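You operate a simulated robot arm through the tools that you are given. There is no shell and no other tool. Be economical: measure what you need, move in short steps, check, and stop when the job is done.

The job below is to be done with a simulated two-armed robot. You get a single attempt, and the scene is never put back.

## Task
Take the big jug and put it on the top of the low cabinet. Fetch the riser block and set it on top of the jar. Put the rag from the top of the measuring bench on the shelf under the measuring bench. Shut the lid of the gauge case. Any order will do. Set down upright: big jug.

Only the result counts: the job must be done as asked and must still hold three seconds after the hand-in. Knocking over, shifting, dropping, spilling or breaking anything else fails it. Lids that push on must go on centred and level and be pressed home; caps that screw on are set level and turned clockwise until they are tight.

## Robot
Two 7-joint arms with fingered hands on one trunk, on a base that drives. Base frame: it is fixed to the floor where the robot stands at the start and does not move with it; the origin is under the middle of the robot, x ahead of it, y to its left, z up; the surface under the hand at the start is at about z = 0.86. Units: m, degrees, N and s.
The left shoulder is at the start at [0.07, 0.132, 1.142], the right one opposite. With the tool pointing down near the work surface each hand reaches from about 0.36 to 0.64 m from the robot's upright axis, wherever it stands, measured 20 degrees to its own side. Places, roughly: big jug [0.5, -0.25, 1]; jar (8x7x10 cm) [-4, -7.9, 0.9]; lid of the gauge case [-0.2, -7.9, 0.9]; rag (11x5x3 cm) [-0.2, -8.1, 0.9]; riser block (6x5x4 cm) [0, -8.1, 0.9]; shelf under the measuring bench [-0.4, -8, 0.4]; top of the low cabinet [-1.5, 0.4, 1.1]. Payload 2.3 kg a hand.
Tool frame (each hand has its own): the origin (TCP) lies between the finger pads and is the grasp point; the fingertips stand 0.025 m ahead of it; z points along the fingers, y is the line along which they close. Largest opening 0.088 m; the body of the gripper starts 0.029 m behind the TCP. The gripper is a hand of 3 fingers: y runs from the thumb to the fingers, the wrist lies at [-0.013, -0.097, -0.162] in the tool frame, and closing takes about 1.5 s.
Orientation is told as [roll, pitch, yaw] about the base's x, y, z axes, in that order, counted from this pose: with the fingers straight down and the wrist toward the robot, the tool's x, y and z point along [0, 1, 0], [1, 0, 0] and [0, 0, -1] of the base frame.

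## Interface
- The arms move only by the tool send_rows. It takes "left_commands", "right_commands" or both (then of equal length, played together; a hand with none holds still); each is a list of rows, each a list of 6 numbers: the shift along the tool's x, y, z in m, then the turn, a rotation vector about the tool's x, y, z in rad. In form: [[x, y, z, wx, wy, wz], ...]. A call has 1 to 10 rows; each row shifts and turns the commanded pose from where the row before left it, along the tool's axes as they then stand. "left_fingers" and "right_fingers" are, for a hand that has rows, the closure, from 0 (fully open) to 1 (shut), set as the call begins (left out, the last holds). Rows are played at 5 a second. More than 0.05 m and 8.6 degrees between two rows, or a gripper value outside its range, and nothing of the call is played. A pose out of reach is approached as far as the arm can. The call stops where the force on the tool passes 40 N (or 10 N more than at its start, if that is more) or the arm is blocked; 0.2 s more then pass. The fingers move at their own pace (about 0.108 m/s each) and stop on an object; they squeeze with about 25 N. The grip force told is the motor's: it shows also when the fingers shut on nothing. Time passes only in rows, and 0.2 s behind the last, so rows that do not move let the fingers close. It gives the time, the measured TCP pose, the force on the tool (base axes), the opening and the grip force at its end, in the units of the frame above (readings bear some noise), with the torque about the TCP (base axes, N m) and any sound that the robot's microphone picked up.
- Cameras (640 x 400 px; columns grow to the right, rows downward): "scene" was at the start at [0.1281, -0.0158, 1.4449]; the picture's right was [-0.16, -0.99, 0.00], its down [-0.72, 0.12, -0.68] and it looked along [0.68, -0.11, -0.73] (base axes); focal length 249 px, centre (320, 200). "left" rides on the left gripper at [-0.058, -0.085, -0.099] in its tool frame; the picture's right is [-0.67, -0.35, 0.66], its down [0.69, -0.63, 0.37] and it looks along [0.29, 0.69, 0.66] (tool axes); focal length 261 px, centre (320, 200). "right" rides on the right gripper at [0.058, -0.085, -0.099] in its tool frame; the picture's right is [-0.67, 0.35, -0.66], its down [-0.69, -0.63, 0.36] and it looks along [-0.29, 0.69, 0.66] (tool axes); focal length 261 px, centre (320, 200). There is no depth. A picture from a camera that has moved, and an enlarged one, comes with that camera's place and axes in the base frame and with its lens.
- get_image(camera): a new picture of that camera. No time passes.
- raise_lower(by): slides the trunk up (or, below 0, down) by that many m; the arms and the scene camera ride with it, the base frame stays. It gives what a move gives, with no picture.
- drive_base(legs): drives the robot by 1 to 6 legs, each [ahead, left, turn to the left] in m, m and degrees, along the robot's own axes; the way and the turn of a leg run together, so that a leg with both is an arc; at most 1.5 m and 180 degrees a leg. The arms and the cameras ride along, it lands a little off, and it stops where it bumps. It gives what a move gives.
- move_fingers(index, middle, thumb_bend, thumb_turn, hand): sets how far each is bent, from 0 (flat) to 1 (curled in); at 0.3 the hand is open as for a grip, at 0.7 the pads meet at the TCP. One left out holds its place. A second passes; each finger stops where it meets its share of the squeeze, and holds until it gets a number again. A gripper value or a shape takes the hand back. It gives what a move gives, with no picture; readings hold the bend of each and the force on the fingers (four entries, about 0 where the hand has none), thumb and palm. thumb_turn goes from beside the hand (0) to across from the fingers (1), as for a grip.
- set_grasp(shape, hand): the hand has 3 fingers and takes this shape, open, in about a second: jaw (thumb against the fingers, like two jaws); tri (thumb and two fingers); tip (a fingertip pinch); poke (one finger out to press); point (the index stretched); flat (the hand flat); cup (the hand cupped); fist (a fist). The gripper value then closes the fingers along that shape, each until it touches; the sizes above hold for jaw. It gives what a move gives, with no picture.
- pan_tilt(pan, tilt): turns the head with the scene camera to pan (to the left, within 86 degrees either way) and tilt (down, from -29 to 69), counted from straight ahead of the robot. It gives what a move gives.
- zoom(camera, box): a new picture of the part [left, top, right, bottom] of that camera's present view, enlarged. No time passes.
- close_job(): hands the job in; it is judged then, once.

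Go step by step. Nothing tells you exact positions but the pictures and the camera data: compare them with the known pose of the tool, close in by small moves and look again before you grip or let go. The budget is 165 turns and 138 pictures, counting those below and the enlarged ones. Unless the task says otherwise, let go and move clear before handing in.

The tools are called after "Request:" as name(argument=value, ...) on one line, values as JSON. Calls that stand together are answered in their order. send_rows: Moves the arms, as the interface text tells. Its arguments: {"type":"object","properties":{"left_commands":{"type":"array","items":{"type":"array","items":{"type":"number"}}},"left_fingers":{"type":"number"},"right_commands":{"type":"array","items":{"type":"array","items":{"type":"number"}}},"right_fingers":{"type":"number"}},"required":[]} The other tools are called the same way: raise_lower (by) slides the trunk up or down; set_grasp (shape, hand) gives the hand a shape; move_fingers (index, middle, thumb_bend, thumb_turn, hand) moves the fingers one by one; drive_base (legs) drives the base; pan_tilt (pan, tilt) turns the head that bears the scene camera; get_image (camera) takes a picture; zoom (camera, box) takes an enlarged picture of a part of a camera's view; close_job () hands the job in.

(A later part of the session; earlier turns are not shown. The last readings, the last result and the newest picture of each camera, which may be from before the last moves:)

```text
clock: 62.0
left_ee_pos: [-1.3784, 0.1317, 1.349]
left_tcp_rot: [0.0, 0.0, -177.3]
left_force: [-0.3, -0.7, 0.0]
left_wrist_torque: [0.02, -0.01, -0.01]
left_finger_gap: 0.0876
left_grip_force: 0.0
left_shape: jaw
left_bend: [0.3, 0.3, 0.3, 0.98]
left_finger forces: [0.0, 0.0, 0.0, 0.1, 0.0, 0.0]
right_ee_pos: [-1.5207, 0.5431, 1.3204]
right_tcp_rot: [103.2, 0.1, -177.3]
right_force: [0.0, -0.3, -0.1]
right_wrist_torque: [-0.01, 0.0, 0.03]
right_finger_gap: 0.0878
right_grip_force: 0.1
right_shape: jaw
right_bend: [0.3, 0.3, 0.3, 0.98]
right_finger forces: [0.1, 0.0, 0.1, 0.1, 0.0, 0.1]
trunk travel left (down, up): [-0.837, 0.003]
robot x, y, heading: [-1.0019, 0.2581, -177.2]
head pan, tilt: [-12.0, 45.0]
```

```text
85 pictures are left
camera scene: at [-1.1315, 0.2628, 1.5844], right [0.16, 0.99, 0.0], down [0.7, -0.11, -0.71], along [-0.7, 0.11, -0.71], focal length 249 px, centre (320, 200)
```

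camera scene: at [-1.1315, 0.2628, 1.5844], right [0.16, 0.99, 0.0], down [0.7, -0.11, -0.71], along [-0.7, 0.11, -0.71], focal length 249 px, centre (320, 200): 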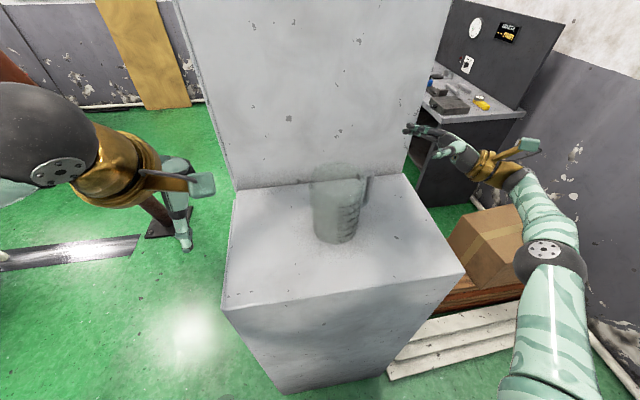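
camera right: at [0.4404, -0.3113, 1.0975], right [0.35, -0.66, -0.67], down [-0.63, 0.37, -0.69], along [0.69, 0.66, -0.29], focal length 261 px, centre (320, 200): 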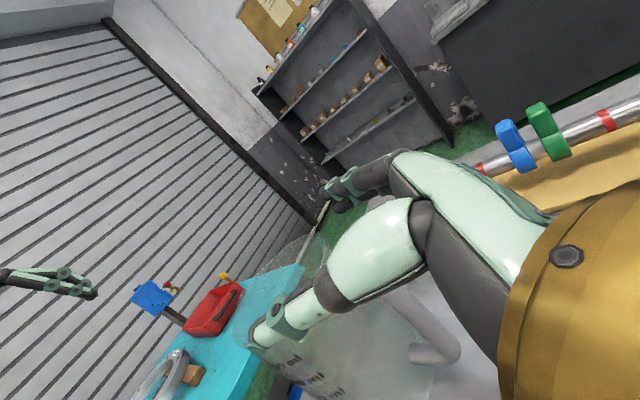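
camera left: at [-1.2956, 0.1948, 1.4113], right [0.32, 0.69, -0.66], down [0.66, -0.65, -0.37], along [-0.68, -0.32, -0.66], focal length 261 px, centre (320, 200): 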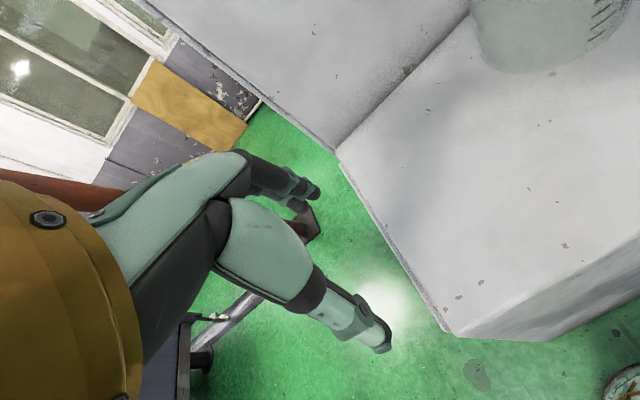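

Jug done. Backing off and turning right hand downward again, then turning to face −y along the aisle.

Request:
drive_base(legs=[[-0.55, 0, 0]])

Request:
send_rows(right_commands=[[0, -0.012, 0, 0, -0.1386, 0], [0, -0.012, 0, 0, -0.1386, 0], [0, -0.012, 0, 0, -0.1386, 0], [0, -0.012, 0, 0, -0.1386, 0], [0, -0.012, 0, 0, -0.1386, 0], [0, -0.012, 0, 0, -0.1386, 0], [0, -0.012, 0, 0, -0.1386, 0], [0, -0.012, 0, 0, -0.1386, 0], [0, -0.012, 0, 0, -0.1386, 0], [0, -0.012, 0, 0, -0.1386, 0]])

Request:
send_rows(right_commands=[[0.02, 0, 0, 0, -0.1386, 0], [0.02, 0, 0, 0, -0.1386, 0], [0.02, 0, 0, 0, -0.1386, 0], [0, 0, 0, 0, 0, 0]])

Request:
drive_base(legs=[[0, 0, 87.3]])

Request:
pan_tilt(pan=0, tilt=25)

Request:
get_image(camera="scene")

```text
clock: 65.1
left_ee_pos: [-0.8403, 0.1573, 1.3473]
left_tcp_rot: [0.0, 0.1, -177.2]
left_force: [0.5, -0.4, 0.5]
left_wrist_torque: [-0.02, 0.03, 0.02]
left_finger_gap: 0.0878
left_grip_force: 0.0
left_shape: jaw
left_bend: [0.3, 0.3, 0.3, 0.98]
left_finger forces: [0.1, 0.0, 0.1, 0.0, 0.0, 0.0]
right_ee_pos: [-0.982, 0.5684, 1.3192]
right_tcp_rot: [103.2, 0.1, -177.1]
right_force: [-0.5, -1.2, 0.1]
right_wrist_torque: [0.01, -0.02, -0.01]
right_finger_gap: 0.0874
right_grip_force: 0.0
right_shape: jaw
right_bend: [0.3, 0.3, 0.3, 0.98]
right_finger forces: [0.1, 0.0, 0.0, 0.0, 0.0, 0.0]
trunk travel left (down, up): [-0.837, 0.003]
robot x, y, heading: [-0.4636, 0.2788, -177.1]
head pan, tilt: [-12.0, 45.0]
```

```text
clock: 67.3
left_ee_pos: [-0.8384, 0.1569, 1.3492]
left_tcp_rot: [0.1, -0.1, -177.1]
left_force: [0.1, 0.2, -0.9]
left_wrist_torque: [-0.01, -0.01, -0.01]
left_finger_gap: 0.0878
left_grip_force: 0.0
left_shape: jaw
left_bend: [0.3, 0.3, 0.3, 0.98]
left_finger forces: [0.1, 0.1, 0.1, 0.1, 0.1, 0.0]
right_ee_pos: [-0.8594, 0.5736, 1.3214]
right_tcp_rot: [23.7, 0.0, -177.3]
right_force: [0.1, 0.7, 0.2]
right_wrist_torque: [0.0, -0.02, -0.01]
right_finger_gap: 0.0876
right_grip_force: 0.0
right_shape: jaw
right_bend: [0.3, 0.3, 0.3, 0.98]
right_finger forces: [0.0, 0.1, 0.0, 0.1, 0.1, 0.0]
trunk travel left (down, up): [-0.837, 0.003]
robot x, y, heading: [-0.4623, 0.2808, -177.4]
head pan, tilt: [-12.0, 45.0]
```

```text
clock: 68.3
left_ee_pos: [-0.8387, 0.1577, 1.3489]
left_tcp_rot: [0.0, 0.0, -177.1]
left_force: [-0.2, 0.1, -0.3]
left_wrist_torque: [0.03, -0.03, 0.04]
left_finger_gap: 0.0877
left_grip_force: 0.1
left_shape: jaw
left_bend: [0.3, 0.3, 0.3, 0.98]
left_finger forces: [0.0, 0.0, 0.1, 0.1, 0.1, 0.0]
right_ee_pos: [-0.8565, 0.5176, 1.3365]
right_tcp_rot: [0.0, 0.1, -177.2]
right_force: [0.9, 0.0, 0.2]
right_wrist_torque: [-0.02, 0.0, 0.0]
right_finger_gap: 0.088
right_grip_force: 0.0
right_shape: jaw
right_bend: [0.3, 0.3, 0.3, 0.98]
right_finger forces: [0.0, 0.1, 0.0, 0.1, 0.1, 0.1]
trunk travel left (down, up): [-0.837, 0.003]
robot x, y, heading: [-0.4576, 0.2781, -176.9]
head pan, tilt: [-12.0, 45.0]
```

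```text
clock: 72.4
left_ee_pos: [-0.3572, -0.1012, 1.349]
left_tcp_rot: [-0.1, 0.0, -90.1]
left_force: [0.0, -0.1, -0.1]
left_wrist_torque: [-0.01, 0.02, 0.02]
left_finger_gap: 0.0877
left_grip_force: 0.1
left_shape: jaw
left_bend: [0.3, 0.3, 0.3, 0.98]
left_finger forces: [0.0, 0.1, 0.0, 0.1, 0.1, 0.0]
right_ee_pos: [-0.7173, -0.1027, 1.3382]
right_tcp_rot: [0.0, 0.0, -90.1]
right_force: [0.9, -0.9, -0.8]
right_wrist_torque: [0.01, 0.02, 0.05]
right_finger_gap: 0.0877
right_grip_force: 0.0
right_shape: jaw
right_bend: [0.3, 0.3, 0.3, 0.98]
right_finger forces: [0.0, 0.1, 0.0, 0.0, 0.0, 0.1]
trunk travel left (down, up): [-0.837, 0.003]
robot x, y, heading: [-0.4596, 0.2792, -89.9]
head pan, tilt: [-12.0, 45.0]
```

```text
clock: 73.3
left_ee_pos: [-0.3571, -0.1027, 1.3486]
left_tcp_rot: [0.0, 0.0, -90.2]
left_force: [-0.4, 0.3, -0.5]
left_wrist_torque: [0.01, 0.01, 0.02]
left_finger_gap: 0.0878
left_grip_force: 0.0
left_shape: jaw
left_bend: [0.3, 0.3, 0.3, 0.98]
left_finger forces: [0.1, 0.0, 0.0, 0.1, 0.0, 0.0]
right_ee_pos: [-0.7165, -0.103, 1.3374]
right_tcp_rot: [-0.1, -0.1, -90.1]
right_force: [-0.1, 0.6, 1.2]
right_wrist_torque: [0.0, -0.03, 0.0]
right_finger_gap: 0.0877
right_grip_force: 0.1
right_shape: jaw
right_bend: [0.3, 0.3, 0.3, 0.98]
right_finger forces: [0.0, 0.0, 0.0, 0.0, 0.1, 0.0]
trunk travel left (down, up): [-0.837, 0.003]
robot x, y, heading: [-0.4597, 0.2835, -90.1]
head pan, tilt: [0.0, 25.0]
```

```text
84 pictures are left
camera scene: at [-0.4617, 0.1356, 1.6149], right [-1.0, 0.0, 0.0], down [0.0, 0.42, -0.91], along [0.0, -0.91, -0.42], focal length 249 px, centre (320, 200)
```

scene: 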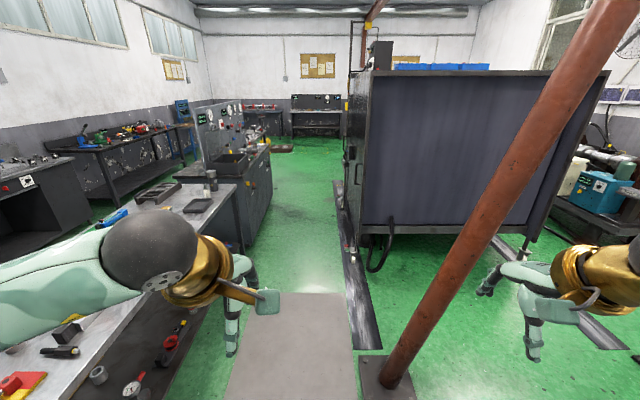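

The aisle runs straight between the bench (x≈0.2) and a pole/machine (x≈−0.85). The measuring bench is at the far end. Driving along x≈−0.32.

Request:
drive_base(legs=[[0.3, 0.15, 0], [1.5, 0, 0], [1.5, 0, 0], [1.5, 0, 0]])

Request:
get_image(camera="scene")

```text
clock: 88.0
left_ee_pos: [-0.3661, -3.1279, 1.3072]
left_tcp_rot: [-1.5, 5.3, -101.4]
left_force: [-0.3, -0.4, -2.0]
left_wrist_torque: [-0.01, 0.04, 0.0]
left_finger_gap: 0.0878
left_grip_force: 0.0
left_shape: jaw
left_bend: [0.3, 0.3, 0.3, 0.97]
left_finger forces: [0.0, 0.1, 0.1, 0.0, 0.0, 0.1]
right_ee_pos: [-0.7384, -3.0743, 1.3143]
right_tcp_rot: [1.9, 0.4, -102.1]
right_force: [0.9, -0.3, 1.2]
right_wrist_torque: [0.04, 0.03, -0.03]
right_finger_gap: 0.088
right_grip_force: 0.0
right_shape: jaw
right_bend: [0.3, 0.3, 0.3, 0.98]
right_finger forces: [0.1, 0.0, 0.1, 0.0, 0.0, 0.0]
trunk travel left (down, up): [-0.837, 0.003]
robot x, y, heading: [-0.4383, -2.7577, -99.4]
head pan, tilt: [0.0, 25.0]
stopped in leg 3: the robot was blocked; the commanded pose is now the measured one
```

```text
83 pictures are left
camera scene: at [-0.2982, -2.8351, 1.6204], right [-0.98, 0.16, 0.1], down [-0.03, 0.38, -0.92], along [-0.19, -0.91, -0.37], focal length 249 px, centre (320, 200)
```

scene: 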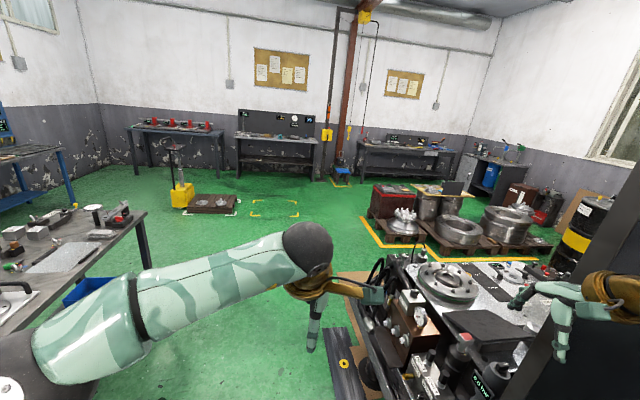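

The robot was blocked and is leaning a little; I need to see what it touches before moving.

Request:
pan_tilt(pan=75, tilt=35)

Request:
get_image(camera="scene")

Request:
pan_tilt(pan=-75, tilt=35)

Request:
get_image(camera="scene")

```text
clock: 89.5
left_ee_pos: [-0.3922, -3.1959, 1.3282]
left_tcp_rot: [0.2, 2.0, -94.2]
left_force: [0.6, 1.0, 1.2]
left_wrist_torque: [-0.02, 0.03, 0.03]
left_finger_gap: 0.0877
left_grip_force: 0.0
left_shape: jaw
left_bend: [0.3, 0.3, 0.3, 0.97]
left_finger forces: [0.0, 0.0, 0.0, 0.1, 0.0, 0.0]
right_ee_pos: [-0.7652, -3.1705, 1.3048]
right_tcp_rot: [2.0, 1.5, -96.5]
right_force: [0.6, 0.4, -0.1]
right_wrist_torque: [-0.02, 0.0, 0.0]
right_finger_gap: 0.0878
right_grip_force: 0.0
right_shape: jaw
right_bend: [0.3, 0.3, 0.3, 0.98]
right_finger forces: [0.1, 0.0, 0.0, 0.0, 0.0, 0.0]
trunk travel left (down, up): [-0.837, 0.003]
robot x, y, heading: [-0.4259, -2.7926, -94.4]
head pan, tilt: [75.0, 35.0]
```

```text
82 pictures are left
camera scene: at [-0.2898, -2.8481, 1.5977], right [-0.33, -0.94, 0.03], down [-0.57, 0.18, -0.8], along [0.75, -0.28, -0.6], focal length 249 px, centre (320, 200)
```

scene: 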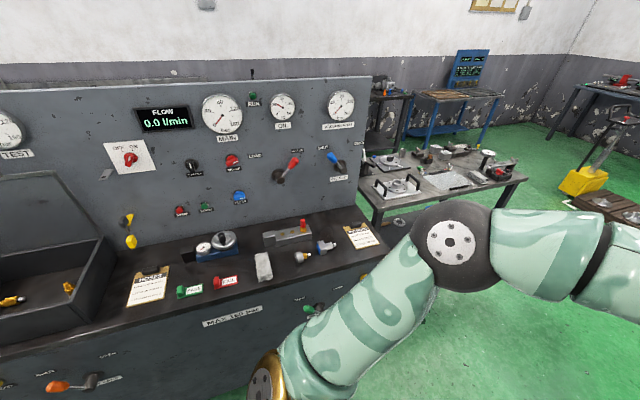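

```text
clock: 91.8
left_ee_pos: [-0.3885, -3.195, 1.329]
left_tcp_rot: [0.3, 2.1, -94.3]
left_force: [0.4, 0.5, -0.3]
left_wrist_torque: [-0.01, -0.02, 0.0]
left_finger_gap: 0.0877
left_grip_force: 0.0
left_shape: jaw
left_bend: [0.3, 0.3, 0.3, 0.97]
left_finger forces: [0.0, 0.0, 0.1, 0.1, 0.1, 0.0]
right_ee_pos: [-0.7648, -3.1697, 1.3046]
right_tcp_rot: [1.9, 1.6, -96.3]
right_force: [-0.2, 0.5, 0.8]
right_wrist_torque: [-0.01, 0.01, 0.0]
right_finger_gap: 0.0879
right_grip_force: 0.0
right_shape: jaw
right_bend: [0.3, 0.3, 0.3, 0.98]
right_finger forces: [0.1, 0.0, 0.0, 0.1, 0.1, 0.0]
trunk travel left (down, up): [-0.837, 0.003]
robot x, y, heading: [-0.4279, -2.7929, -94.0]
head pan, tilt: [-75.0, 35.0]
```

```text
81 pictures are left
camera scene: at [-0.4597, -2.8369, 1.6038], right [-0.19, 0.98, -0.01], down [0.53, 0.1, -0.84], along [-0.82, -0.16, -0.54], focal length 249 px, centre (320, 200)
```

scene: 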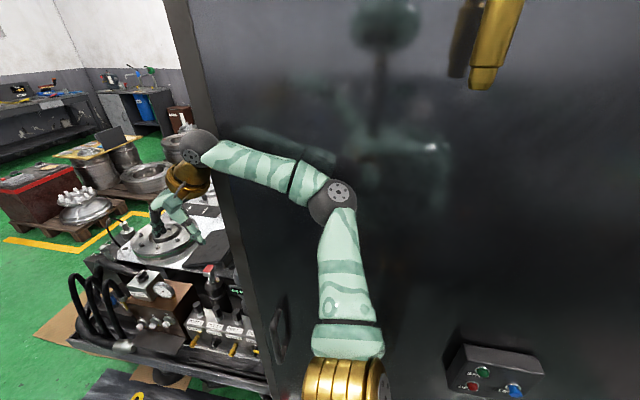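

The right elbow rubbed on the machine wall. Moving left (away from it) and straightening heading.

Request:
drive_base(legs=[[0, 0.17, 0], [0, 0, 4]])

Request:
get_image(camera="scene")

```text
clock: 93.8
left_ee_pos: [-0.287, -3.1984, 1.3271]
left_tcp_rot: [1.5, 2.6, -96.9]
left_force: [0.1, -0.5, -0.6]
left_wrist_torque: [0.04, -0.03, 0.02]
left_finger_gap: 0.0879
left_grip_force: 0.1
left_shape: jaw
left_bend: [0.3, 0.3, 0.3, 0.97]
left_finger forces: [0.0, 0.0, 0.0, 0.0, 0.1, 0.0]
right_ee_pos: [-0.6576, -3.1541, 1.2959]
right_tcp_rot: [3.2, 2.2, -98.9]
right_force: [-0.1, -0.4, 0.1]
right_wrist_torque: [0.02, 0.02, 0.06]
right_finger_gap: 0.0878
right_grip_force: 0.1
right_shape: jaw
right_bend: [0.3, 0.3, 0.3, 0.98]
right_finger forces: [0.1, 0.0, 0.1, 0.0, 0.0, 0.0]
trunk travel left (down, up): [-0.837, 0.003]
robot x, y, heading: [-0.2735, -2.7826, -96.7]
head pan, tilt: [-75.0, 35.0]
```

```text
80 pictures are left
camera scene: at [-0.371, -2.8458, 1.5991], right [-0.14, 0.99, 0.0], down [0.57, 0.08, -0.82], along [-0.81, -0.12, -0.57], focal length 249 px, centre (320, 200)
```

scene: 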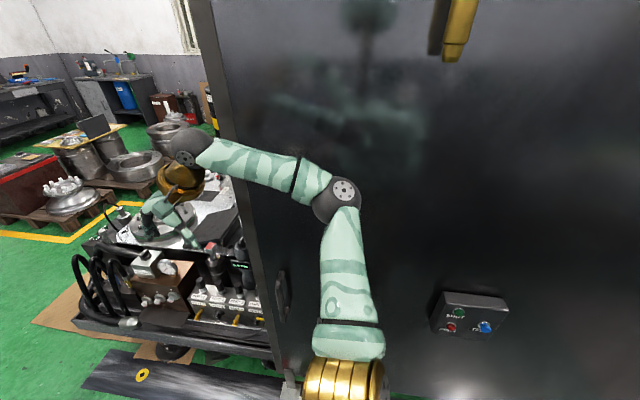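

Request:
pan_tilt(pan=0, tilt=60)

Request:
get_image(camera="scene")

Request:
pan_tilt(pan=80, tilt=55)

Request:
get_image(camera="scene")

```text
clock: 95.2
left_ee_pos: [-0.2853, -3.1971, 1.3266]
left_tcp_rot: [1.5, 2.6, -96.9]
left_force: [0.0, 0.5, 0.5]
left_wrist_torque: [0.02, 0.0, 0.0]
left_finger_gap: 0.088
left_grip_force: 0.0
left_shape: jaw
left_bend: [0.3, 0.3, 0.3, 0.97]
left_finger forces: [0.0, 0.1, 0.0, 0.0, 0.1, 0.0]
right_ee_pos: [-0.6577, -3.1541, 1.296]
right_tcp_rot: [3.3, 2.2, -98.9]
right_force: [0.3, 0.1, -0.1]
right_wrist_torque: [-0.02, -0.01, 0.0]
right_finger_gap: 0.0879
right_grip_force: 0.1
right_shape: jaw
right_bend: [0.3, 0.3, 0.3, 0.98]
right_finger forces: [0.0, 0.1, 0.0, 0.0, 0.1, 0.1]
trunk travel left (down, up): [-0.837, 0.003]
robot x, y, heading: [-0.2757, -2.7785, -96.8]
head pan, tilt: [0.0, 60.0]
```

```text
79 pictures are left
camera scene: at [-0.291, -2.8991, 1.565], right [-0.99, 0.12, 0.0], down [0.1, 0.86, -0.5], along [-0.06, -0.5, -0.87], focal length 249 px, centre (320, 200)
```

scene: 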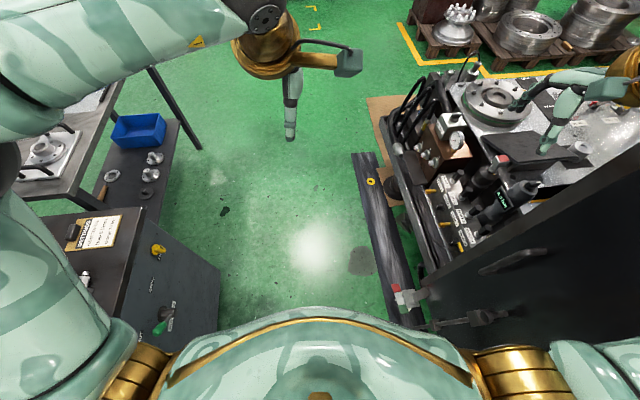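

```text
clock: 96.8
left_ee_pos: [-0.2844, -3.1976, 1.3282]
left_tcp_rot: [1.5, 2.7, -96.9]
left_force: [0.1, 0.5, 0.2]
left_wrist_torque: [0.04, 0.02, -0.02]
left_finger_gap: 0.088
left_grip_force: 0.1
left_shape: jaw
left_bend: [0.3, 0.3, 0.3, 0.97]
left_finger forces: [0.0, 0.1, 0.0, 0.1, 0.1, 0.0]
right_ee_pos: [-0.6562, -3.1528, 1.2954]
right_tcp_rot: [3.1, 2.2, -98.9]
right_force: [0.3, -0.2, -0.6]
right_wrist_torque: [-0.01, 0.02, 0.01]
right_finger_gap: 0.0879
right_grip_force: 0.0
right_shape: jaw
right_bend: [0.3, 0.3, 0.3, 0.98]
right_finger forces: [0.0, 0.0, 0.1, 0.1, 0.0, 0.0]
trunk travel left (down, up): [-0.837, 0.003]
robot x, y, heading: [-0.2798, -2.7807, -96.8]
head pan, tilt: [80.0, 55.0]
```

```text
78 pictures are left
camera scene: at [-0.2133, -2.8543, 1.571], right [-0.29, -0.96, 0.0], down [-0.78, 0.24, -0.57], along [0.55, -0.17, -0.82], focal length 249 px, centre (320, 200)
```

scene: 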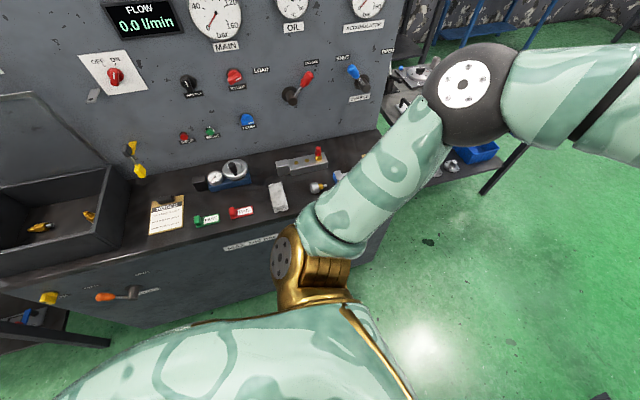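

Nothing seems hooked now. Straightening heading by turning left in place.

Request:
drive_base(legs=[[0, 0, 6.8]])

Request:
pan_tilt(pan=-60, tilt=50)

Request:
get_image(camera="scene")

```text
clock: 97.7
left_ee_pos: [-0.2383, -3.1958, 1.3279]
left_tcp_rot: [1.6, 2.8, -90.2]
left_force: [-0.4, -0.2, -0.9]
left_wrist_torque: [0.02, 0.0, 0.02]
left_finger_gap: 0.0876
left_grip_force: 0.0
left_shape: jaw
left_bend: [0.3, 0.3, 0.3, 0.97]
left_finger forces: [0.0, 0.0, 0.1, 0.1, 0.1, 0.0]
right_ee_pos: [-0.6122, -3.1949, 1.2965]
right_tcp_rot: [3.3, 2.1, -92.3]
right_force: [-0.3, -0.1, 0.4]
right_wrist_torque: [-0.02, -0.01, -0.02]
right_finger_gap: 0.0876
right_grip_force: 0.0
right_shape: jaw
right_bend: [0.3, 0.3, 0.3, 0.98]
right_finger forces: [0.0, 0.0, 0.0, 0.0, 0.0, 0.0]
trunk travel left (down, up): [-0.837, 0.003]
robot x, y, heading: [-0.2728, -2.7793, -90.5]
head pan, tilt: [80.0, 55.0]
```

```text
clock: 100.0
left_ee_pos: [-0.2363, -3.1947, 1.327]
left_tcp_rot: [1.4, 2.7, -90.1]
left_force: [0.5, -0.1, 0.2]
left_wrist_torque: [-0.02, 0.0, 0.01]
left_finger_gap: 0.0877
left_grip_force: 0.1
left_shape: jaw
left_bend: [0.3, 0.3, 0.3, 0.97]
left_finger forces: [0.1, 0.1, 0.0, 0.0, 0.0, 0.0]
right_ee_pos: [-0.6095, -3.1962, 1.297]
right_tcp_rot: [3.1, 2.2, -92.3]
right_force: [0.2, 0.3, 0.6]
right_wrist_torque: [-0.02, -0.03, 0.01]
right_finger_gap: 0.0881
right_grip_force: 0.0
right_shape: jaw
right_bend: [0.3, 0.3, 0.3, 0.98]
right_finger forces: [0.1, 0.0, 0.1, 0.0, 0.0, 0.1]
trunk travel left (down, up): [-0.837, 0.003]
robot x, y, heading: [-0.2751, -2.7804, -90.6]
head pan, tilt: [-60.0, 50.0]
```

```text
77 pictures are left
camera scene: at [-0.3432, -2.8719, 1.5775], right [-0.5, 0.87, 0.0], down [0.66, 0.38, -0.64], along [-0.56, -0.32, -0.77], focal length 249 px, centre (320, 200)
```

scene: 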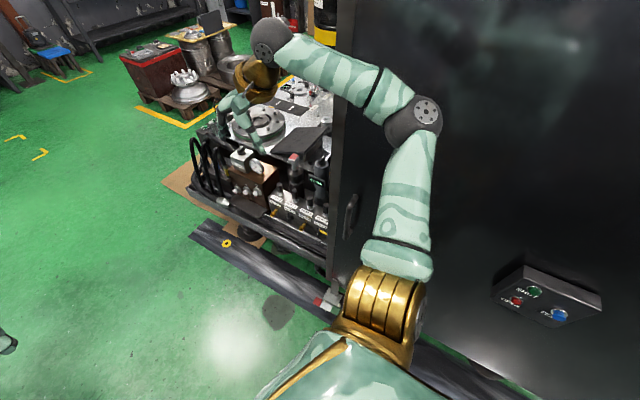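

Clear now. Driving on along x≈−0.27 to y≈−5.7 and re-checking.

Request:
drive_base(legs=[[0.8, 0.0, 0], [1.5, 0, 0], [0.6, 0, 0]])

Request:
pan_tilt(pan=0, tilt=22)

Request:
get_image(camera="scene")

```text
clock: 114.5
left_ee_pos: [-0.3434, -6.1337, 1.3283]
left_tcp_rot: [1.3, 2.6, -92.5]
left_force: [0.0, 0.8, 0.1]
left_wrist_torque: [-0.03, 0.02, 0.01]
left_finger_gap: 0.0876
left_grip_force: 0.0
left_shape: jaw
left_bend: [0.3, 0.3, 0.3, 0.97]
left_finger forces: [0.0, 0.0, 0.1, 0.1, 0.1, 0.0]
right_ee_pos: [-0.7171, -6.1172, 1.2969]
right_tcp_rot: [3.2, 2.1, -94.6]
right_force: [0.1, -0.1, 1.1]
right_wrist_torque: [-0.01, 0.0, -0.03]
right_finger_gap: 0.0878
right_grip_force: 0.0
right_shape: jaw
right_bend: [0.3, 0.3, 0.3, 0.98]
right_finger forces: [0.1, 0.0, 0.0, 0.1, 0.0, 0.1]
trunk travel left (down, up): [-0.837, 0.003]
robot x, y, heading: [-0.3673, -5.7158, -92.6]
head pan, tilt: [-60.0, 50.0]
```

```text
clock: 115.8
left_ee_pos: [-0.3422, -6.1343, 1.3273]
left_tcp_rot: [1.6, 2.8, -92.5]
left_force: [0.0, -0.2, 0.1]
left_wrist_torque: [0.01, -0.04, -0.02]
left_finger_gap: 0.0877
left_grip_force: 0.0
left_shape: jaw
left_bend: [0.3, 0.3, 0.3, 0.97]
left_finger forces: [0.1, 0.0, 0.0, 0.1, 0.0, 0.0]
right_ee_pos: [-0.7172, -6.119, 1.2958]
right_tcp_rot: [3.2, 2.2, -94.7]
right_force: [-0.2, -0.3, 0.5]
right_wrist_torque: [0.0, 0.04, -0.01]
right_finger_gap: 0.0877
right_grip_force: 0.1
right_shape: jaw
right_bend: [0.3, 0.3, 0.3, 0.98]
right_finger forces: [0.0, 0.0, 0.1, 0.0, 0.1, 0.0]
trunk travel left (down, up): [-0.837, 0.003]
robot x, y, heading: [-0.3649, -5.7173, -92.5]
head pan, tilt: [0.0, 22.0]
```

```text
76 pictures are left
camera scene: at [-0.3724, -5.8636, 1.6198], right [-1.0, 0.05, 0.0], down [0.02, 0.37, -0.93], along [-0.04, -0.93, -0.38], focal length 249 px, centre (320, 200)
```

scene: 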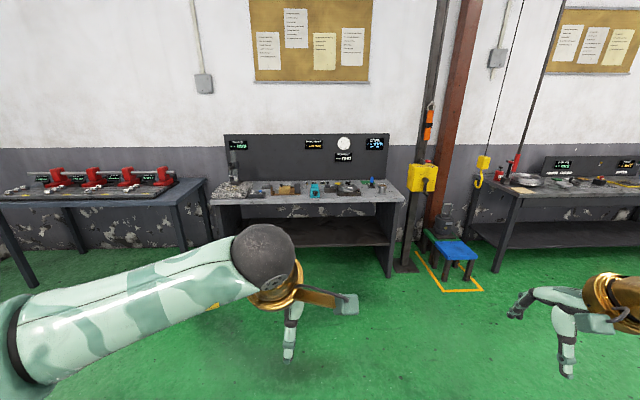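

The measuring bench is ahead (x −1.1…0.4, front edge y≈−7.67). Zooming on the items.

Request:
zoom(camera="scene", box=[200, 130, 410, 290])

Request:
drive_base(legs=[[0, 0, 2.5], [1.2, 0.1, 0]])

Request:
pan_tilt(pan=0, tilt=35)

Request:
get_image(camera="scene")

```text
2.50 times, centred on (305, 210) of scene
camera zoom: at [-0.3724, -5.8636, 1.6198], right [-1.0, 0.05, 0.0], down [0.02, 0.37, -0.93], along [-0.04, -0.93, -0.38], focal length 622 px, centre (358, 175)
```

zoom: 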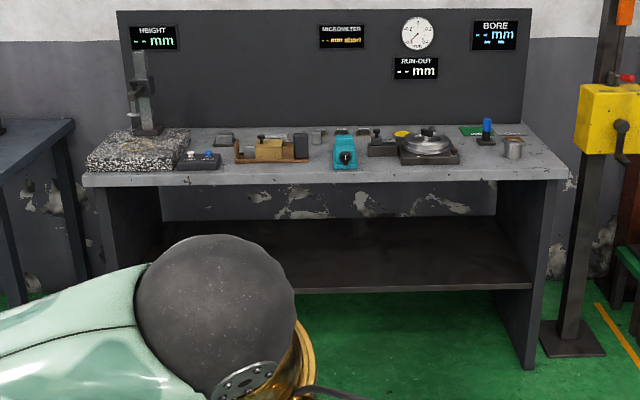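

```text
clock: 122.2
left_ee_pos: [-0.2309, -7.3243, 1.327]
left_tcp_rot: [1.5, 2.7, -90.3]
left_force: [-0.2, 0.2, 0.1]
left_wrist_torque: [-0.01, 0.02, -0.03]
left_finger_gap: 0.0877
left_grip_force: 0.1
left_shape: jaw
left_bend: [0.3, 0.3, 0.3, 0.97]
left_finger forces: [0.0, 0.0, 0.1, 0.1, 0.1, 0.0]
right_ee_pos: [-0.6055, -7.3225, 1.2969]
right_tcp_rot: [3.2, 2.2, -92.5]
right_force: [0.6, 0.4, 0.1]
right_wrist_torque: [0.0, 0.0, 0.02]
right_finger_gap: 0.0878
right_grip_force: 0.0
right_shape: jaw
right_bend: [0.3, 0.3, 0.3, 0.98]
right_finger forces: [0.0, 0.1, 0.0, 0.0, 0.0, 0.0]
trunk travel left (down, up): [-0.837, 0.003]
robot x, y, heading: [-0.2713, -6.907, -90.5]
head pan, tilt: [0.0, 22.0]
```

```text
clock: 123.0
left_ee_pos: [-0.231, -7.3246, 1.3272]
left_tcp_rot: [1.6, 2.7, -90.3]
left_force: [-1.0, 1.1, 0.5]
left_wrist_torque: [0.03, -0.01, 0.0]
left_finger_gap: 0.0877
left_grip_force: 0.2
left_shape: jaw
left_bend: [0.3, 0.3, 0.3, 0.97]
left_finger forces: [0.0, 0.1, 0.0, 0.0, 0.0, 0.0]
right_ee_pos: [-0.6046, -7.3219, 1.295]
right_tcp_rot: [3.1, 2.3, -92.4]
right_force: [-0.2, -0.3, 0.8]
right_wrist_torque: [-0.01, -0.02, 0.0]
right_finger_gap: 0.0876
right_grip_force: 0.1
right_shape: jaw
right_bend: [0.3, 0.3, 0.3, 0.98]
right_finger forces: [0.0, 0.0, 0.1, 0.1, 0.0, 0.0]
trunk travel left (down, up): [-0.837, 0.003]
robot x, y, heading: [-0.271, -6.9069, -90.5]
head pan, tilt: [0.0, 35.0]
```

```text
74 pictures are left
camera scene: at [-0.2713, -7.0496, 1.5993], right [-1.0, 0.01, 0.0], down [0.0, 0.57, -0.82], along [0.0, -0.82, -0.57], focal length 249 px, centre (320, 200)
```

scene: 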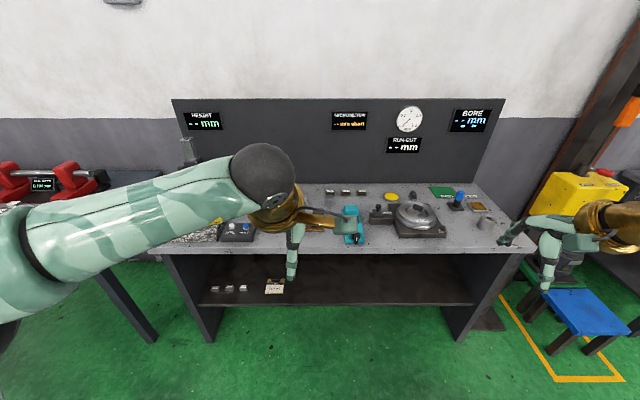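

Moving ahead to working distance and pulling the left hand aside for a clear view.

Request:
drive_base(legs=[[0.42, 0.04, 0.5]])

Request:
send_rows(left_commands=[[0.04, -0.02, 0, 0, 0, 0], [0.04, -0.02, 0, 0, 0, 0], [0.04, -0.02, 0, 0, 0, 0], [0.04, 0, 0, 0, 0, 0], [0, 0, 0, 0, 0, 0]])

Request:
pan_tilt(pan=5, tilt=50)

Request:
get_image(camera="scene")

```text
clock: 125.5
left_ee_pos: [-0.1881, -7.7392, 1.3268]
left_tcp_rot: [1.5, 2.6, -89.9]
left_force: [-0.2, 0.1, 0.4]
left_wrist_torque: [-0.02, 0.0, 0.01]
left_finger_gap: 0.0876
left_grip_force: 0.1
left_shape: jaw
left_bend: [0.3, 0.3, 0.3, 0.97]
left_finger forces: [0.0, 0.0, 0.0, 0.0, 0.0, 0.1]
right_ee_pos: [-0.5624, -7.741, 1.298]
right_tcp_rot: [3.2, 2.2, -91.9]
right_force: [-0.9, 0.2, -0.1]
right_wrist_torque: [-0.02, 0.0, -0.01]
right_finger_gap: 0.088
right_grip_force: 0.1
right_shape: jaw
right_bend: [0.3, 0.3, 0.3, 0.98]
right_finger forces: [0.0, 0.0, 0.0, 0.0, 0.0, 0.0]
trunk travel left (down, up): [-0.837, 0.003]
robot x, y, heading: [-0.2286, -7.3239, -89.9]
head pan, tilt: [0.0, 35.0]
```

```text
clock: 126.7
left_ee_pos: [-0.0278, -7.6826, 1.3322]
left_tcp_rot: [1.5, 2.7, -89.9]
left_force: [-0.2, -0.3, 0.5]
left_wrist_torque: [0.05, -0.01, 0.0]
left_finger_gap: 0.0878
left_grip_force: 0.0
left_shape: jaw
left_bend: [0.3, 0.3, 0.3, 0.97]
left_finger forces: [0.0, 0.1, 0.1, 0.0, 0.1, 0.1]
right_ee_pos: [-0.5624, -7.7438, 1.2965]
right_tcp_rot: [3.1, 2.1, -92.0]
right_force: [-0.5, -0.1, 1.1]
right_wrist_torque: [0.04, 0.0, 0.04]
right_finger_gap: 0.088
right_grip_force: 0.0
right_shape: jaw
right_bend: [0.3, 0.3, 0.3, 0.98]
right_finger forces: [0.0, 0.0, 0.0, 0.0, 0.0, 0.1]
trunk travel left (down, up): [-0.837, 0.003]
robot x, y, heading: [-0.2312, -7.3262, -89.8]
head pan, tilt: [0.0, 35.0]
```

```text
clock: 127.5
left_ee_pos: [-0.0287, -7.6824, 1.3326]
left_tcp_rot: [1.4, 2.6, -89.8]
left_force: [0.6, 0.0, 0.7]
left_wrist_torque: [0.01, -0.03, 0.04]
left_finger_gap: 0.0879
left_grip_force: 0.0
left_shape: jaw
left_bend: [0.3, 0.3, 0.3, 0.97]
left_finger forces: [0.0, 0.0, 0.0, 0.0, 0.0, 0.0]
right_ee_pos: [-0.5629, -7.7429, 1.2958]
right_tcp_rot: [3.2, 2.2, -91.8]
right_force: [0.2, 0.5, 1.0]
right_wrist_torque: [0.0, 0.01, 0.03]
right_finger_gap: 0.0877
right_grip_force: 0.1
right_shape: jaw
right_bend: [0.3, 0.3, 0.3, 0.98]
right_finger forces: [0.1, 0.0, 0.0, 0.0, 0.0, 0.0]
trunk travel left (down, up): [-0.837, 0.003]
robot x, y, heading: [-0.2281, -7.3248, -89.8]
head pan, tilt: [5.0, 50.0]
```

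```text
73 pictures are left
camera scene: at [-0.2247, -7.4555, 1.5776], right [-1.0, -0.09, 0.0], down [-0.07, 0.76, -0.64], along [0.06, -0.64, -0.77], focal length 249 px, centre (320, 200)
```

scene: 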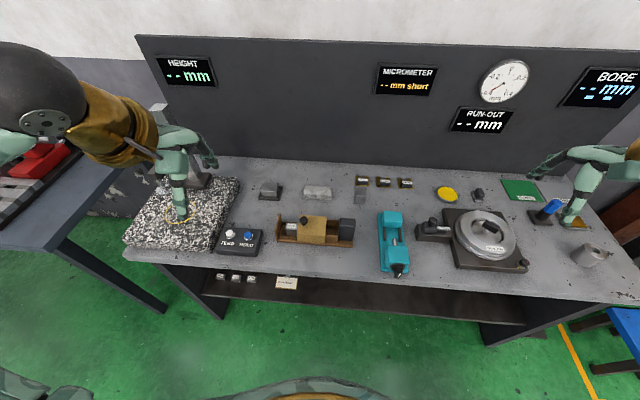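

Request:
zoom(camera="scene", box=[210, 165, 410, 290])

```text
3.20 times, centred on (310, 228) of scene
camera zoom: at [-0.2247, -7.4555, 1.5776], right [-1.0, -0.09, 0.0], down [-0.07, 0.76, -0.64], along [0.06, -0.64, -0.77], focal length 796 px, centre (352, 112)
```

zoom: 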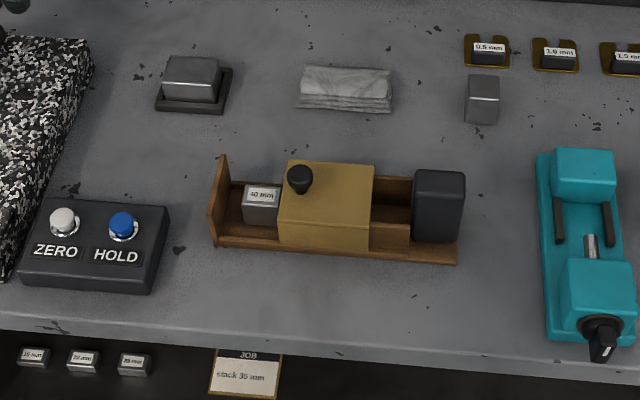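

Request:
get_image(camera="left")

Request:
get_image(camera="right")

```text
71 pictures are left
camera left: at [-0.0887, -7.6016, 1.435], right [-0.65, 0.38, -0.66], down [0.69, 0.65, -0.32], along [0.3, -0.66, -0.68], focal length 261 px, centre (320, 200)
```

left: 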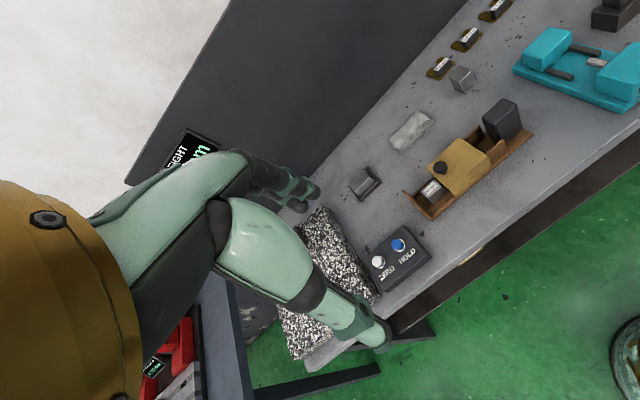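

```text
70 pictures are left
camera right: at [-0.5096, -7.6631, 1.4015], right [-0.72, -0.35, 0.6], down [-0.64, 0.67, -0.38], along [-0.27, -0.66, -0.7], focal length 261 px, centre (320, 200)
```

right: 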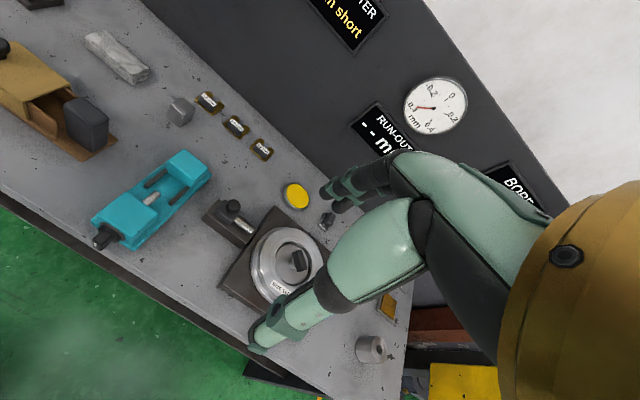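

Request:
zoom(camera="left", box=[330, 60, 550, 230])

Request:
zoom(camera="right", box=[0, 0, 200, 170])

```text
2.35 times, centred on (440, 145) of left
camera zoom: at [-0.0887, -7.6016, 1.435], right [-0.65, 0.38, -0.66], down [0.69, 0.65, -0.32], along [0.3, -0.66, -0.68], focal length 613 px, centre (38, 329)
```

zoom: 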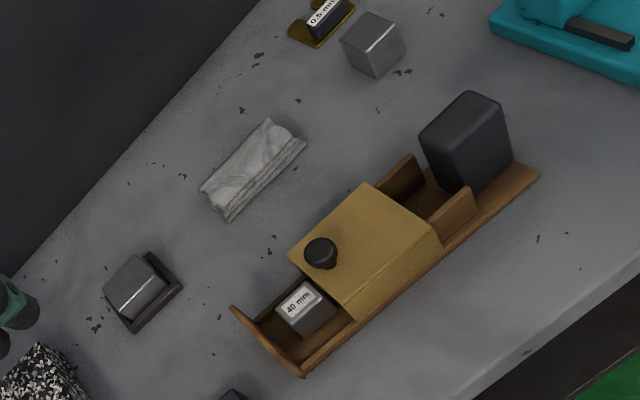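

```text
2.35 times, centred on (100, 85) of right
camera zoom: at [-0.5096, -7.6631, 1.4015], right [-0.72, -0.35, 0.6], down [-0.64, 0.67, -0.38], along [-0.27, -0.66, -0.7], focal length 613 px, centre (838, 471)
```

zoom: 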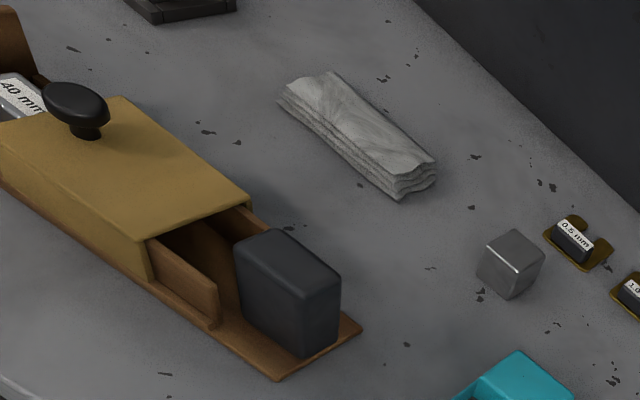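

Measured: knob of the sliding lid at (−0.133, −7.892, top 0.952), lid top ≈0.916, riser block (0.007, −8.033, top 0.927), rag (−0.159, −8.071). The lid must slide +x (left) about 5 cm to its end wall to cover the exposed "40 mm" block. First lower the trunk, close the left fingers, and place them on the −x side of the knob.

Request:
raise_lower(by=-0.137)

Request:
send_rows(left_commands=[[-0.04, 0.03, 0, 0, 0, 0], [-0.04, 0.04, 0, 0, 0, 0], [-0.04, 0.04, 0, 0, 0, 0], [-0.04, 0.04, 0, 0, 0, 0], [0, 0.04, 0.02, 0, 0, 0], [0, 0.01, 0.04, 0, 0, 0], [0, 0, 0.04, 0, 0, 0], [0, 0, 0.04, 0, 0, 0], [0, 0, 0, 0, 0, 0]], left_fingers=1)

Request:
zoom(camera="scene", box=[180, 120, 440, 300])

Request:
get_image(camera="left")

```text
clock: 129.2
left_ee_pos: [-0.0278, -7.6814, 1.1955]
left_tcp_rot: [1.4, 2.7, -89.9]
left_force: [0.1, -0.3, 1.1]
left_wrist_torque: [0.0, 0.01, -0.02]
left_finger_gap: 0.088
left_grip_force: 0.2
left_shape: jaw
left_bend: [0.3, 0.3, 0.3, 0.97]
left_finger forces: [0.0, 0.0, 0.0, 0.0, 0.0, 0.0]
right_ee_pos: [-0.5635, -7.7425, 1.1598]
right_tcp_rot: [3.1, 2.2, -91.8]
right_force: [0.1, -0.4, 0.0]
right_wrist_torque: [-0.02, -0.01, 0.04]
right_finger_gap: 0.088
right_grip_force: 0.0
right_shape: jaw
right_bend: [0.3, 0.3, 0.3, 0.98]
right_finger forces: [0.0, 0.0, 0.1, 0.1, 0.0, 0.1]
trunk travel left (down, up): [-0.7, 0.14]
robot x, y, heading: [-0.2303, -7.3264, -89.9]
head pan, tilt: [5.0, 50.0]
```

```text
refused: row 2 steps farther than a row can; nothing moved
```

```text
2.22 times, centred on (310, 210) of scene
camera zoom: at [-0.2243, -7.4554, 1.4406], right [-1.0, -0.09, 0.0], down [-0.07, 0.76, -0.64], along [0.06, -0.64, -0.77], focal length 553 px, centre (342, 178)
```

zoom: 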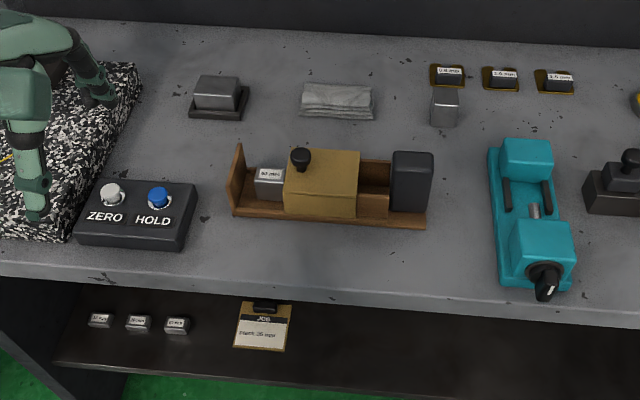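

```text
66 pictures are left
camera left: at [-0.0883, -7.6016, 1.298], right [-0.65, 0.38, -0.66], down [0.69, 0.65, -0.32], along [0.3, -0.66, -0.69], focal length 261 px, centre (320, 200)
```

left: 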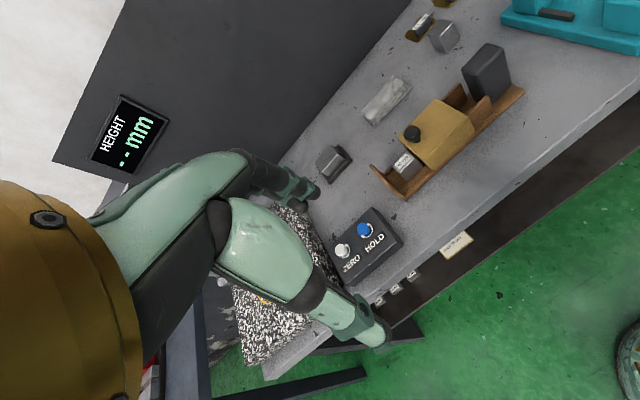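

A step was too long; resending with smaller steps, also correcting the hand's tilt.

Request:
send_rows(left_commands=[[0, 0, 0, -0.047, -0.0244, 0], [-0.034, 0.035, 0, 0, 0, 0], [-0.034, 0.035, 0, 0, 0, 0], [-0.034, 0.035, 0, 0, 0, 0], [-0.034, 0.035, 0, 0, 0, 0], [-0.026, 0.035, 0, 0, 0, 0], [0, 0.035, 0.02, 0, 0, 0], [0, 0, 0.045, 0, 0, 0], [0, 0, 0.045, 0, 0, 0], [0, 0, 0.04, 0, 0, 0]], left_fingers=1)

Request:
zoom(camera="scene", box=[240, 150, 400, 270])

Request:
get_image(camera="left")

```text
clock: 131.3
left_ee_pos: [-0.187, -7.8687, 1.0317]
left_tcp_rot: [0.0, 0.1, -89.8]
left_force: [-0.3, -0.1, 0.1]
left_wrist_torque: [-0.03, -0.01, 0.01]
left_finger_gap: 0.0
left_grip_force: 25.6
left_shape: jaw
left_bend: [0.7, 0.7, 0.35, 1.0]
left_finger forces: [0.0, 0.0, 0.1, 0.0, 0.1, 0.0]
left hand out of reach, approached as far as the arm can: row 6, 7
right_ee_pos: [-0.5624, -7.7424, 1.1595]
right_tcp_rot: [3.1, 2.2, -91.9]
right_force: [0.6, 0.2, 0.0]
right_wrist_torque: [0.01, 0.03, 0.0]
right_finger_gap: 0.088
right_grip_force: 0.0
right_shape: jaw
right_bend: [0.3, 0.3, 0.3, 0.98]
right_finger forces: [0.0, 0.1, 0.0, 0.1, 0.0, 0.1]
trunk travel left (down, up): [-0.7, 0.14]
robot x, y, heading: [-0.2307, -7.3254, -89.8]
head pan, tilt: [5.0, 50.0]
```

```text
3.33 times, centred on (320, 210) of scene
camera zoom: at [-0.2239, -7.4561, 1.4405], right [-1.0, -0.09, 0.0], down [-0.07, 0.76, -0.64], along [0.06, -0.64, -0.77], focal length 829 px, centre (320, 167)
```

zoom: 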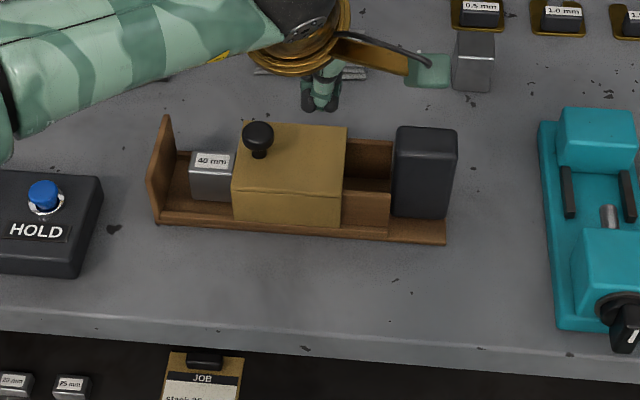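

```text
64 pictures are left
camera left: at [-0.2456, -7.7834, 1.132], right [-0.67, 0.35, -0.66], down [0.68, 0.63, -0.37], along [0.29, -0.69, -0.66], focal length 261 px, centre (320, 200)
```

left: 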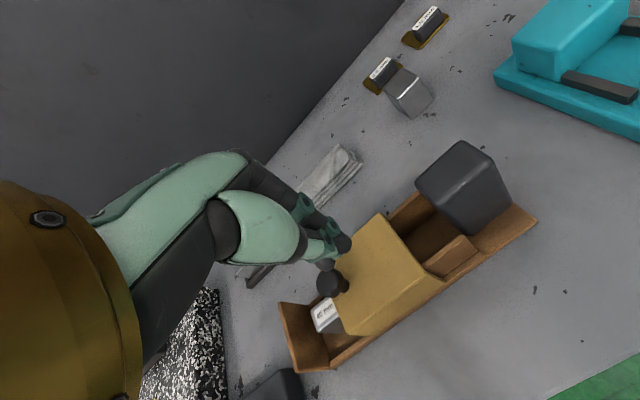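

Slightly short in reach; nudging the base ahead 4 cm (the tips are well above the knob).

Request:
drive_base(legs=[[0.04, 0, 0]])

Request:
send_rows(left_commands=[[0, 0, 0.03, 0, 0, 0], [0, 0, 0.025, 0, 0, 0], [0, 0, 0, 0, 0, 0]])

Request:
zoom(camera="scene", box=[240, 150, 400, 270])

Request:
zoom(camera="left", box=[240, 150, 440, 380])

```text
clock: 132.2
left_ee_pos: [-0.1885, -7.9021, 1.036]
left_tcp_rot: [-0.1, -0.3, -90.0]
left_force: [-0.7, -0.2, 0.4]
left_wrist_torque: [-0.01, 0.01, 0.01]
left_finger_gap: 0.0
left_grip_force: 24.9
left_shape: jaw
left_bend: [0.7, 0.7, 0.35, 1.0]
left_finger forces: [0.0, 0.0, 0.1, 0.1, 0.0, 0.1]
right_ee_pos: [-0.562, -7.7761, 1.1612]
right_tcp_rot: [3.3, 1.9, -92.0]
right_force: [-0.9, 0.5, -0.8]
right_wrist_torque: [-0.01, -0.01, 0.04]
right_finger_gap: 0.0878
right_grip_force: 0.1
right_shape: jaw
right_bend: [0.3, 0.3, 0.3, 0.98]
right_finger forces: [0.0, 0.1, 0.0, 0.1, 0.1, 0.0]
trunk travel left (down, up): [-0.7, 0.14]
robot x, y, heading: [-0.2322, -7.365, -90.2]
head pan, tilt: [5.0, 50.0]
```

```text
clock: 133.0
left_ee_pos: [-0.1872, -7.9083, 0.9757]
left_tcp_rot: [0.0, 0.0, -90.0]
left_force: [-0.6, -0.7, -0.3]
left_wrist_torque: [0.04, -0.02, 0.01]
left_finger_gap: 0.0001
left_grip_force: 24.7
left_shape: jaw
left_bend: [0.7, 0.7, 0.36, 1.0]
left_finger forces: [0.1, 0.0, 0.0, 0.0, 0.0, 0.0]
right_ee_pos: [-0.5646, -7.7826, 1.1597]
right_tcp_rot: [3.2, 2.2, -92.0]
right_force: [0.6, -0.3, -0.1]
right_wrist_torque: [-0.02, -0.02, 0.03]
right_finger_gap: 0.0878
right_grip_force: 0.1
right_shape: jaw
right_bend: [0.3, 0.3, 0.3, 0.98]
right_finger forces: [0.0, 0.0, 0.0, 0.0, 0.0, 0.0]
trunk travel left (down, up): [-0.7, 0.14]
robot x, y, heading: [-0.2319, -7.3642, -90.2]
head pan, tilt: [5.0, 50.0]
```

```text
3.33 times, centred on (320, 210) of scene
camera zoom: at [-0.2246, -7.4957, 1.4404], right [-1.0, -0.09, 0.0], down [-0.07, 0.76, -0.64], along [0.06, -0.64, -0.77], focal length 829 px, centre (320, 167)
```

zoom: 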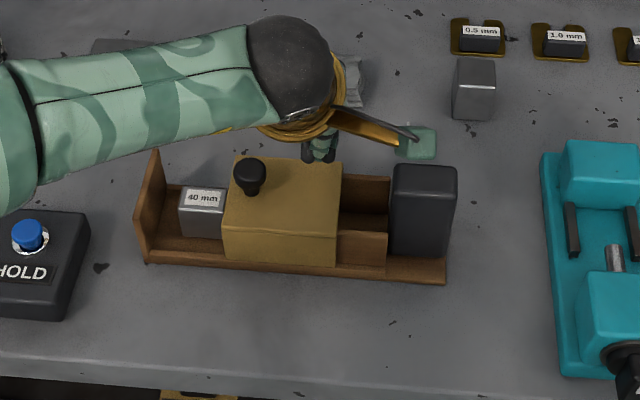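

```text
1.74 times, centred on (340, 265) of left
camera zoom: at [-0.2454, -7.8216, 1.0766], right [-0.67, 0.35, -0.66], down [0.69, 0.63, -0.36], along [0.29, -0.69, -0.66], focal length 453 px, centre (285, 87)
```

zoom: 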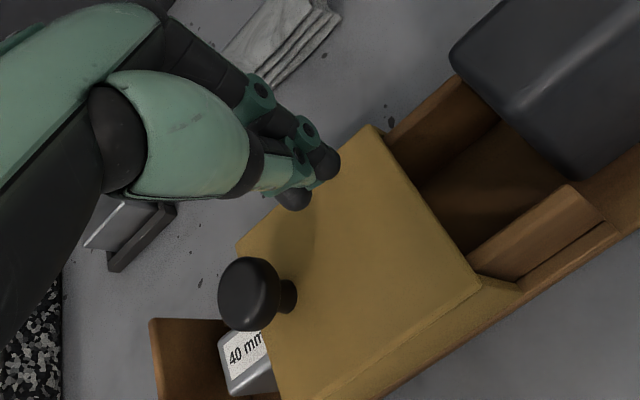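

Fingers are over the lid just behind the knob's line. Shift 1.6 cm toward me, lower 2 cm.

Request:
send_rows(left_commands=[[0, -0.016, 0, 0, 0, 0], [0, 0, 0.01, 0, 0, 0], [0, 0, 0.008, 0, 0, 0], [0, 0, 0, 0, 0, 0]])

Request:
zoom(camera="left", box=[240, 150, 440, 380])

```text
clock: 134.0
left_ee_pos: [-0.1877, -7.8902, 0.9601]
left_tcp_rot: [0.0, 0.0, -90.0]
left_force: [0.1, 0.1, 0.3]
left_wrist_torque: [-0.01, 0.01, 0.01]
left_finger_gap: 0.0
left_grip_force: 24.8
left_shape: jaw
left_bend: [0.7, 0.7, 0.36, 1.0]
left_finger forces: [0.1, 0.0, 0.0, 0.1, 0.1, 0.0]
right_ee_pos: [-0.5624, -7.7811, 1.1588]
right_tcp_rot: [3.2, 2.2, -91.9]
right_force: [0.2, 0.6, 0.0]
right_wrist_torque: [-0.01, 0.0, 0.03]
right_finger_gap: 0.0877
right_grip_force: 0.0
right_shape: jaw
right_bend: [0.3, 0.3, 0.3, 0.98]
right_finger forces: [0.0, 0.0, 0.1, 0.0, 0.0, 0.0]
trunk travel left (down, up): [-0.7, 0.14]
robot x, y, heading: [-0.2295, -7.3646, -90.0]
head pan, tilt: [5.0, 50.0]
```

```text
1.74 times, centred on (340, 265) of left
camera zoom: at [-0.2466, -7.8049, 1.0594], right [-0.67, 0.35, -0.66], down [0.69, 0.63, -0.37], along [0.29, -0.69, -0.66], focal length 453 px, centre (285, 87)
```

zoom: 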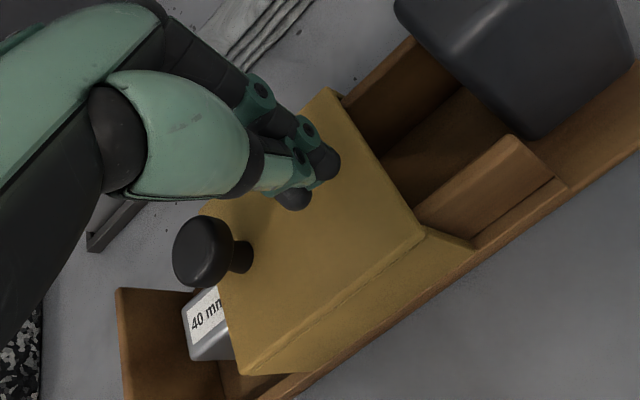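

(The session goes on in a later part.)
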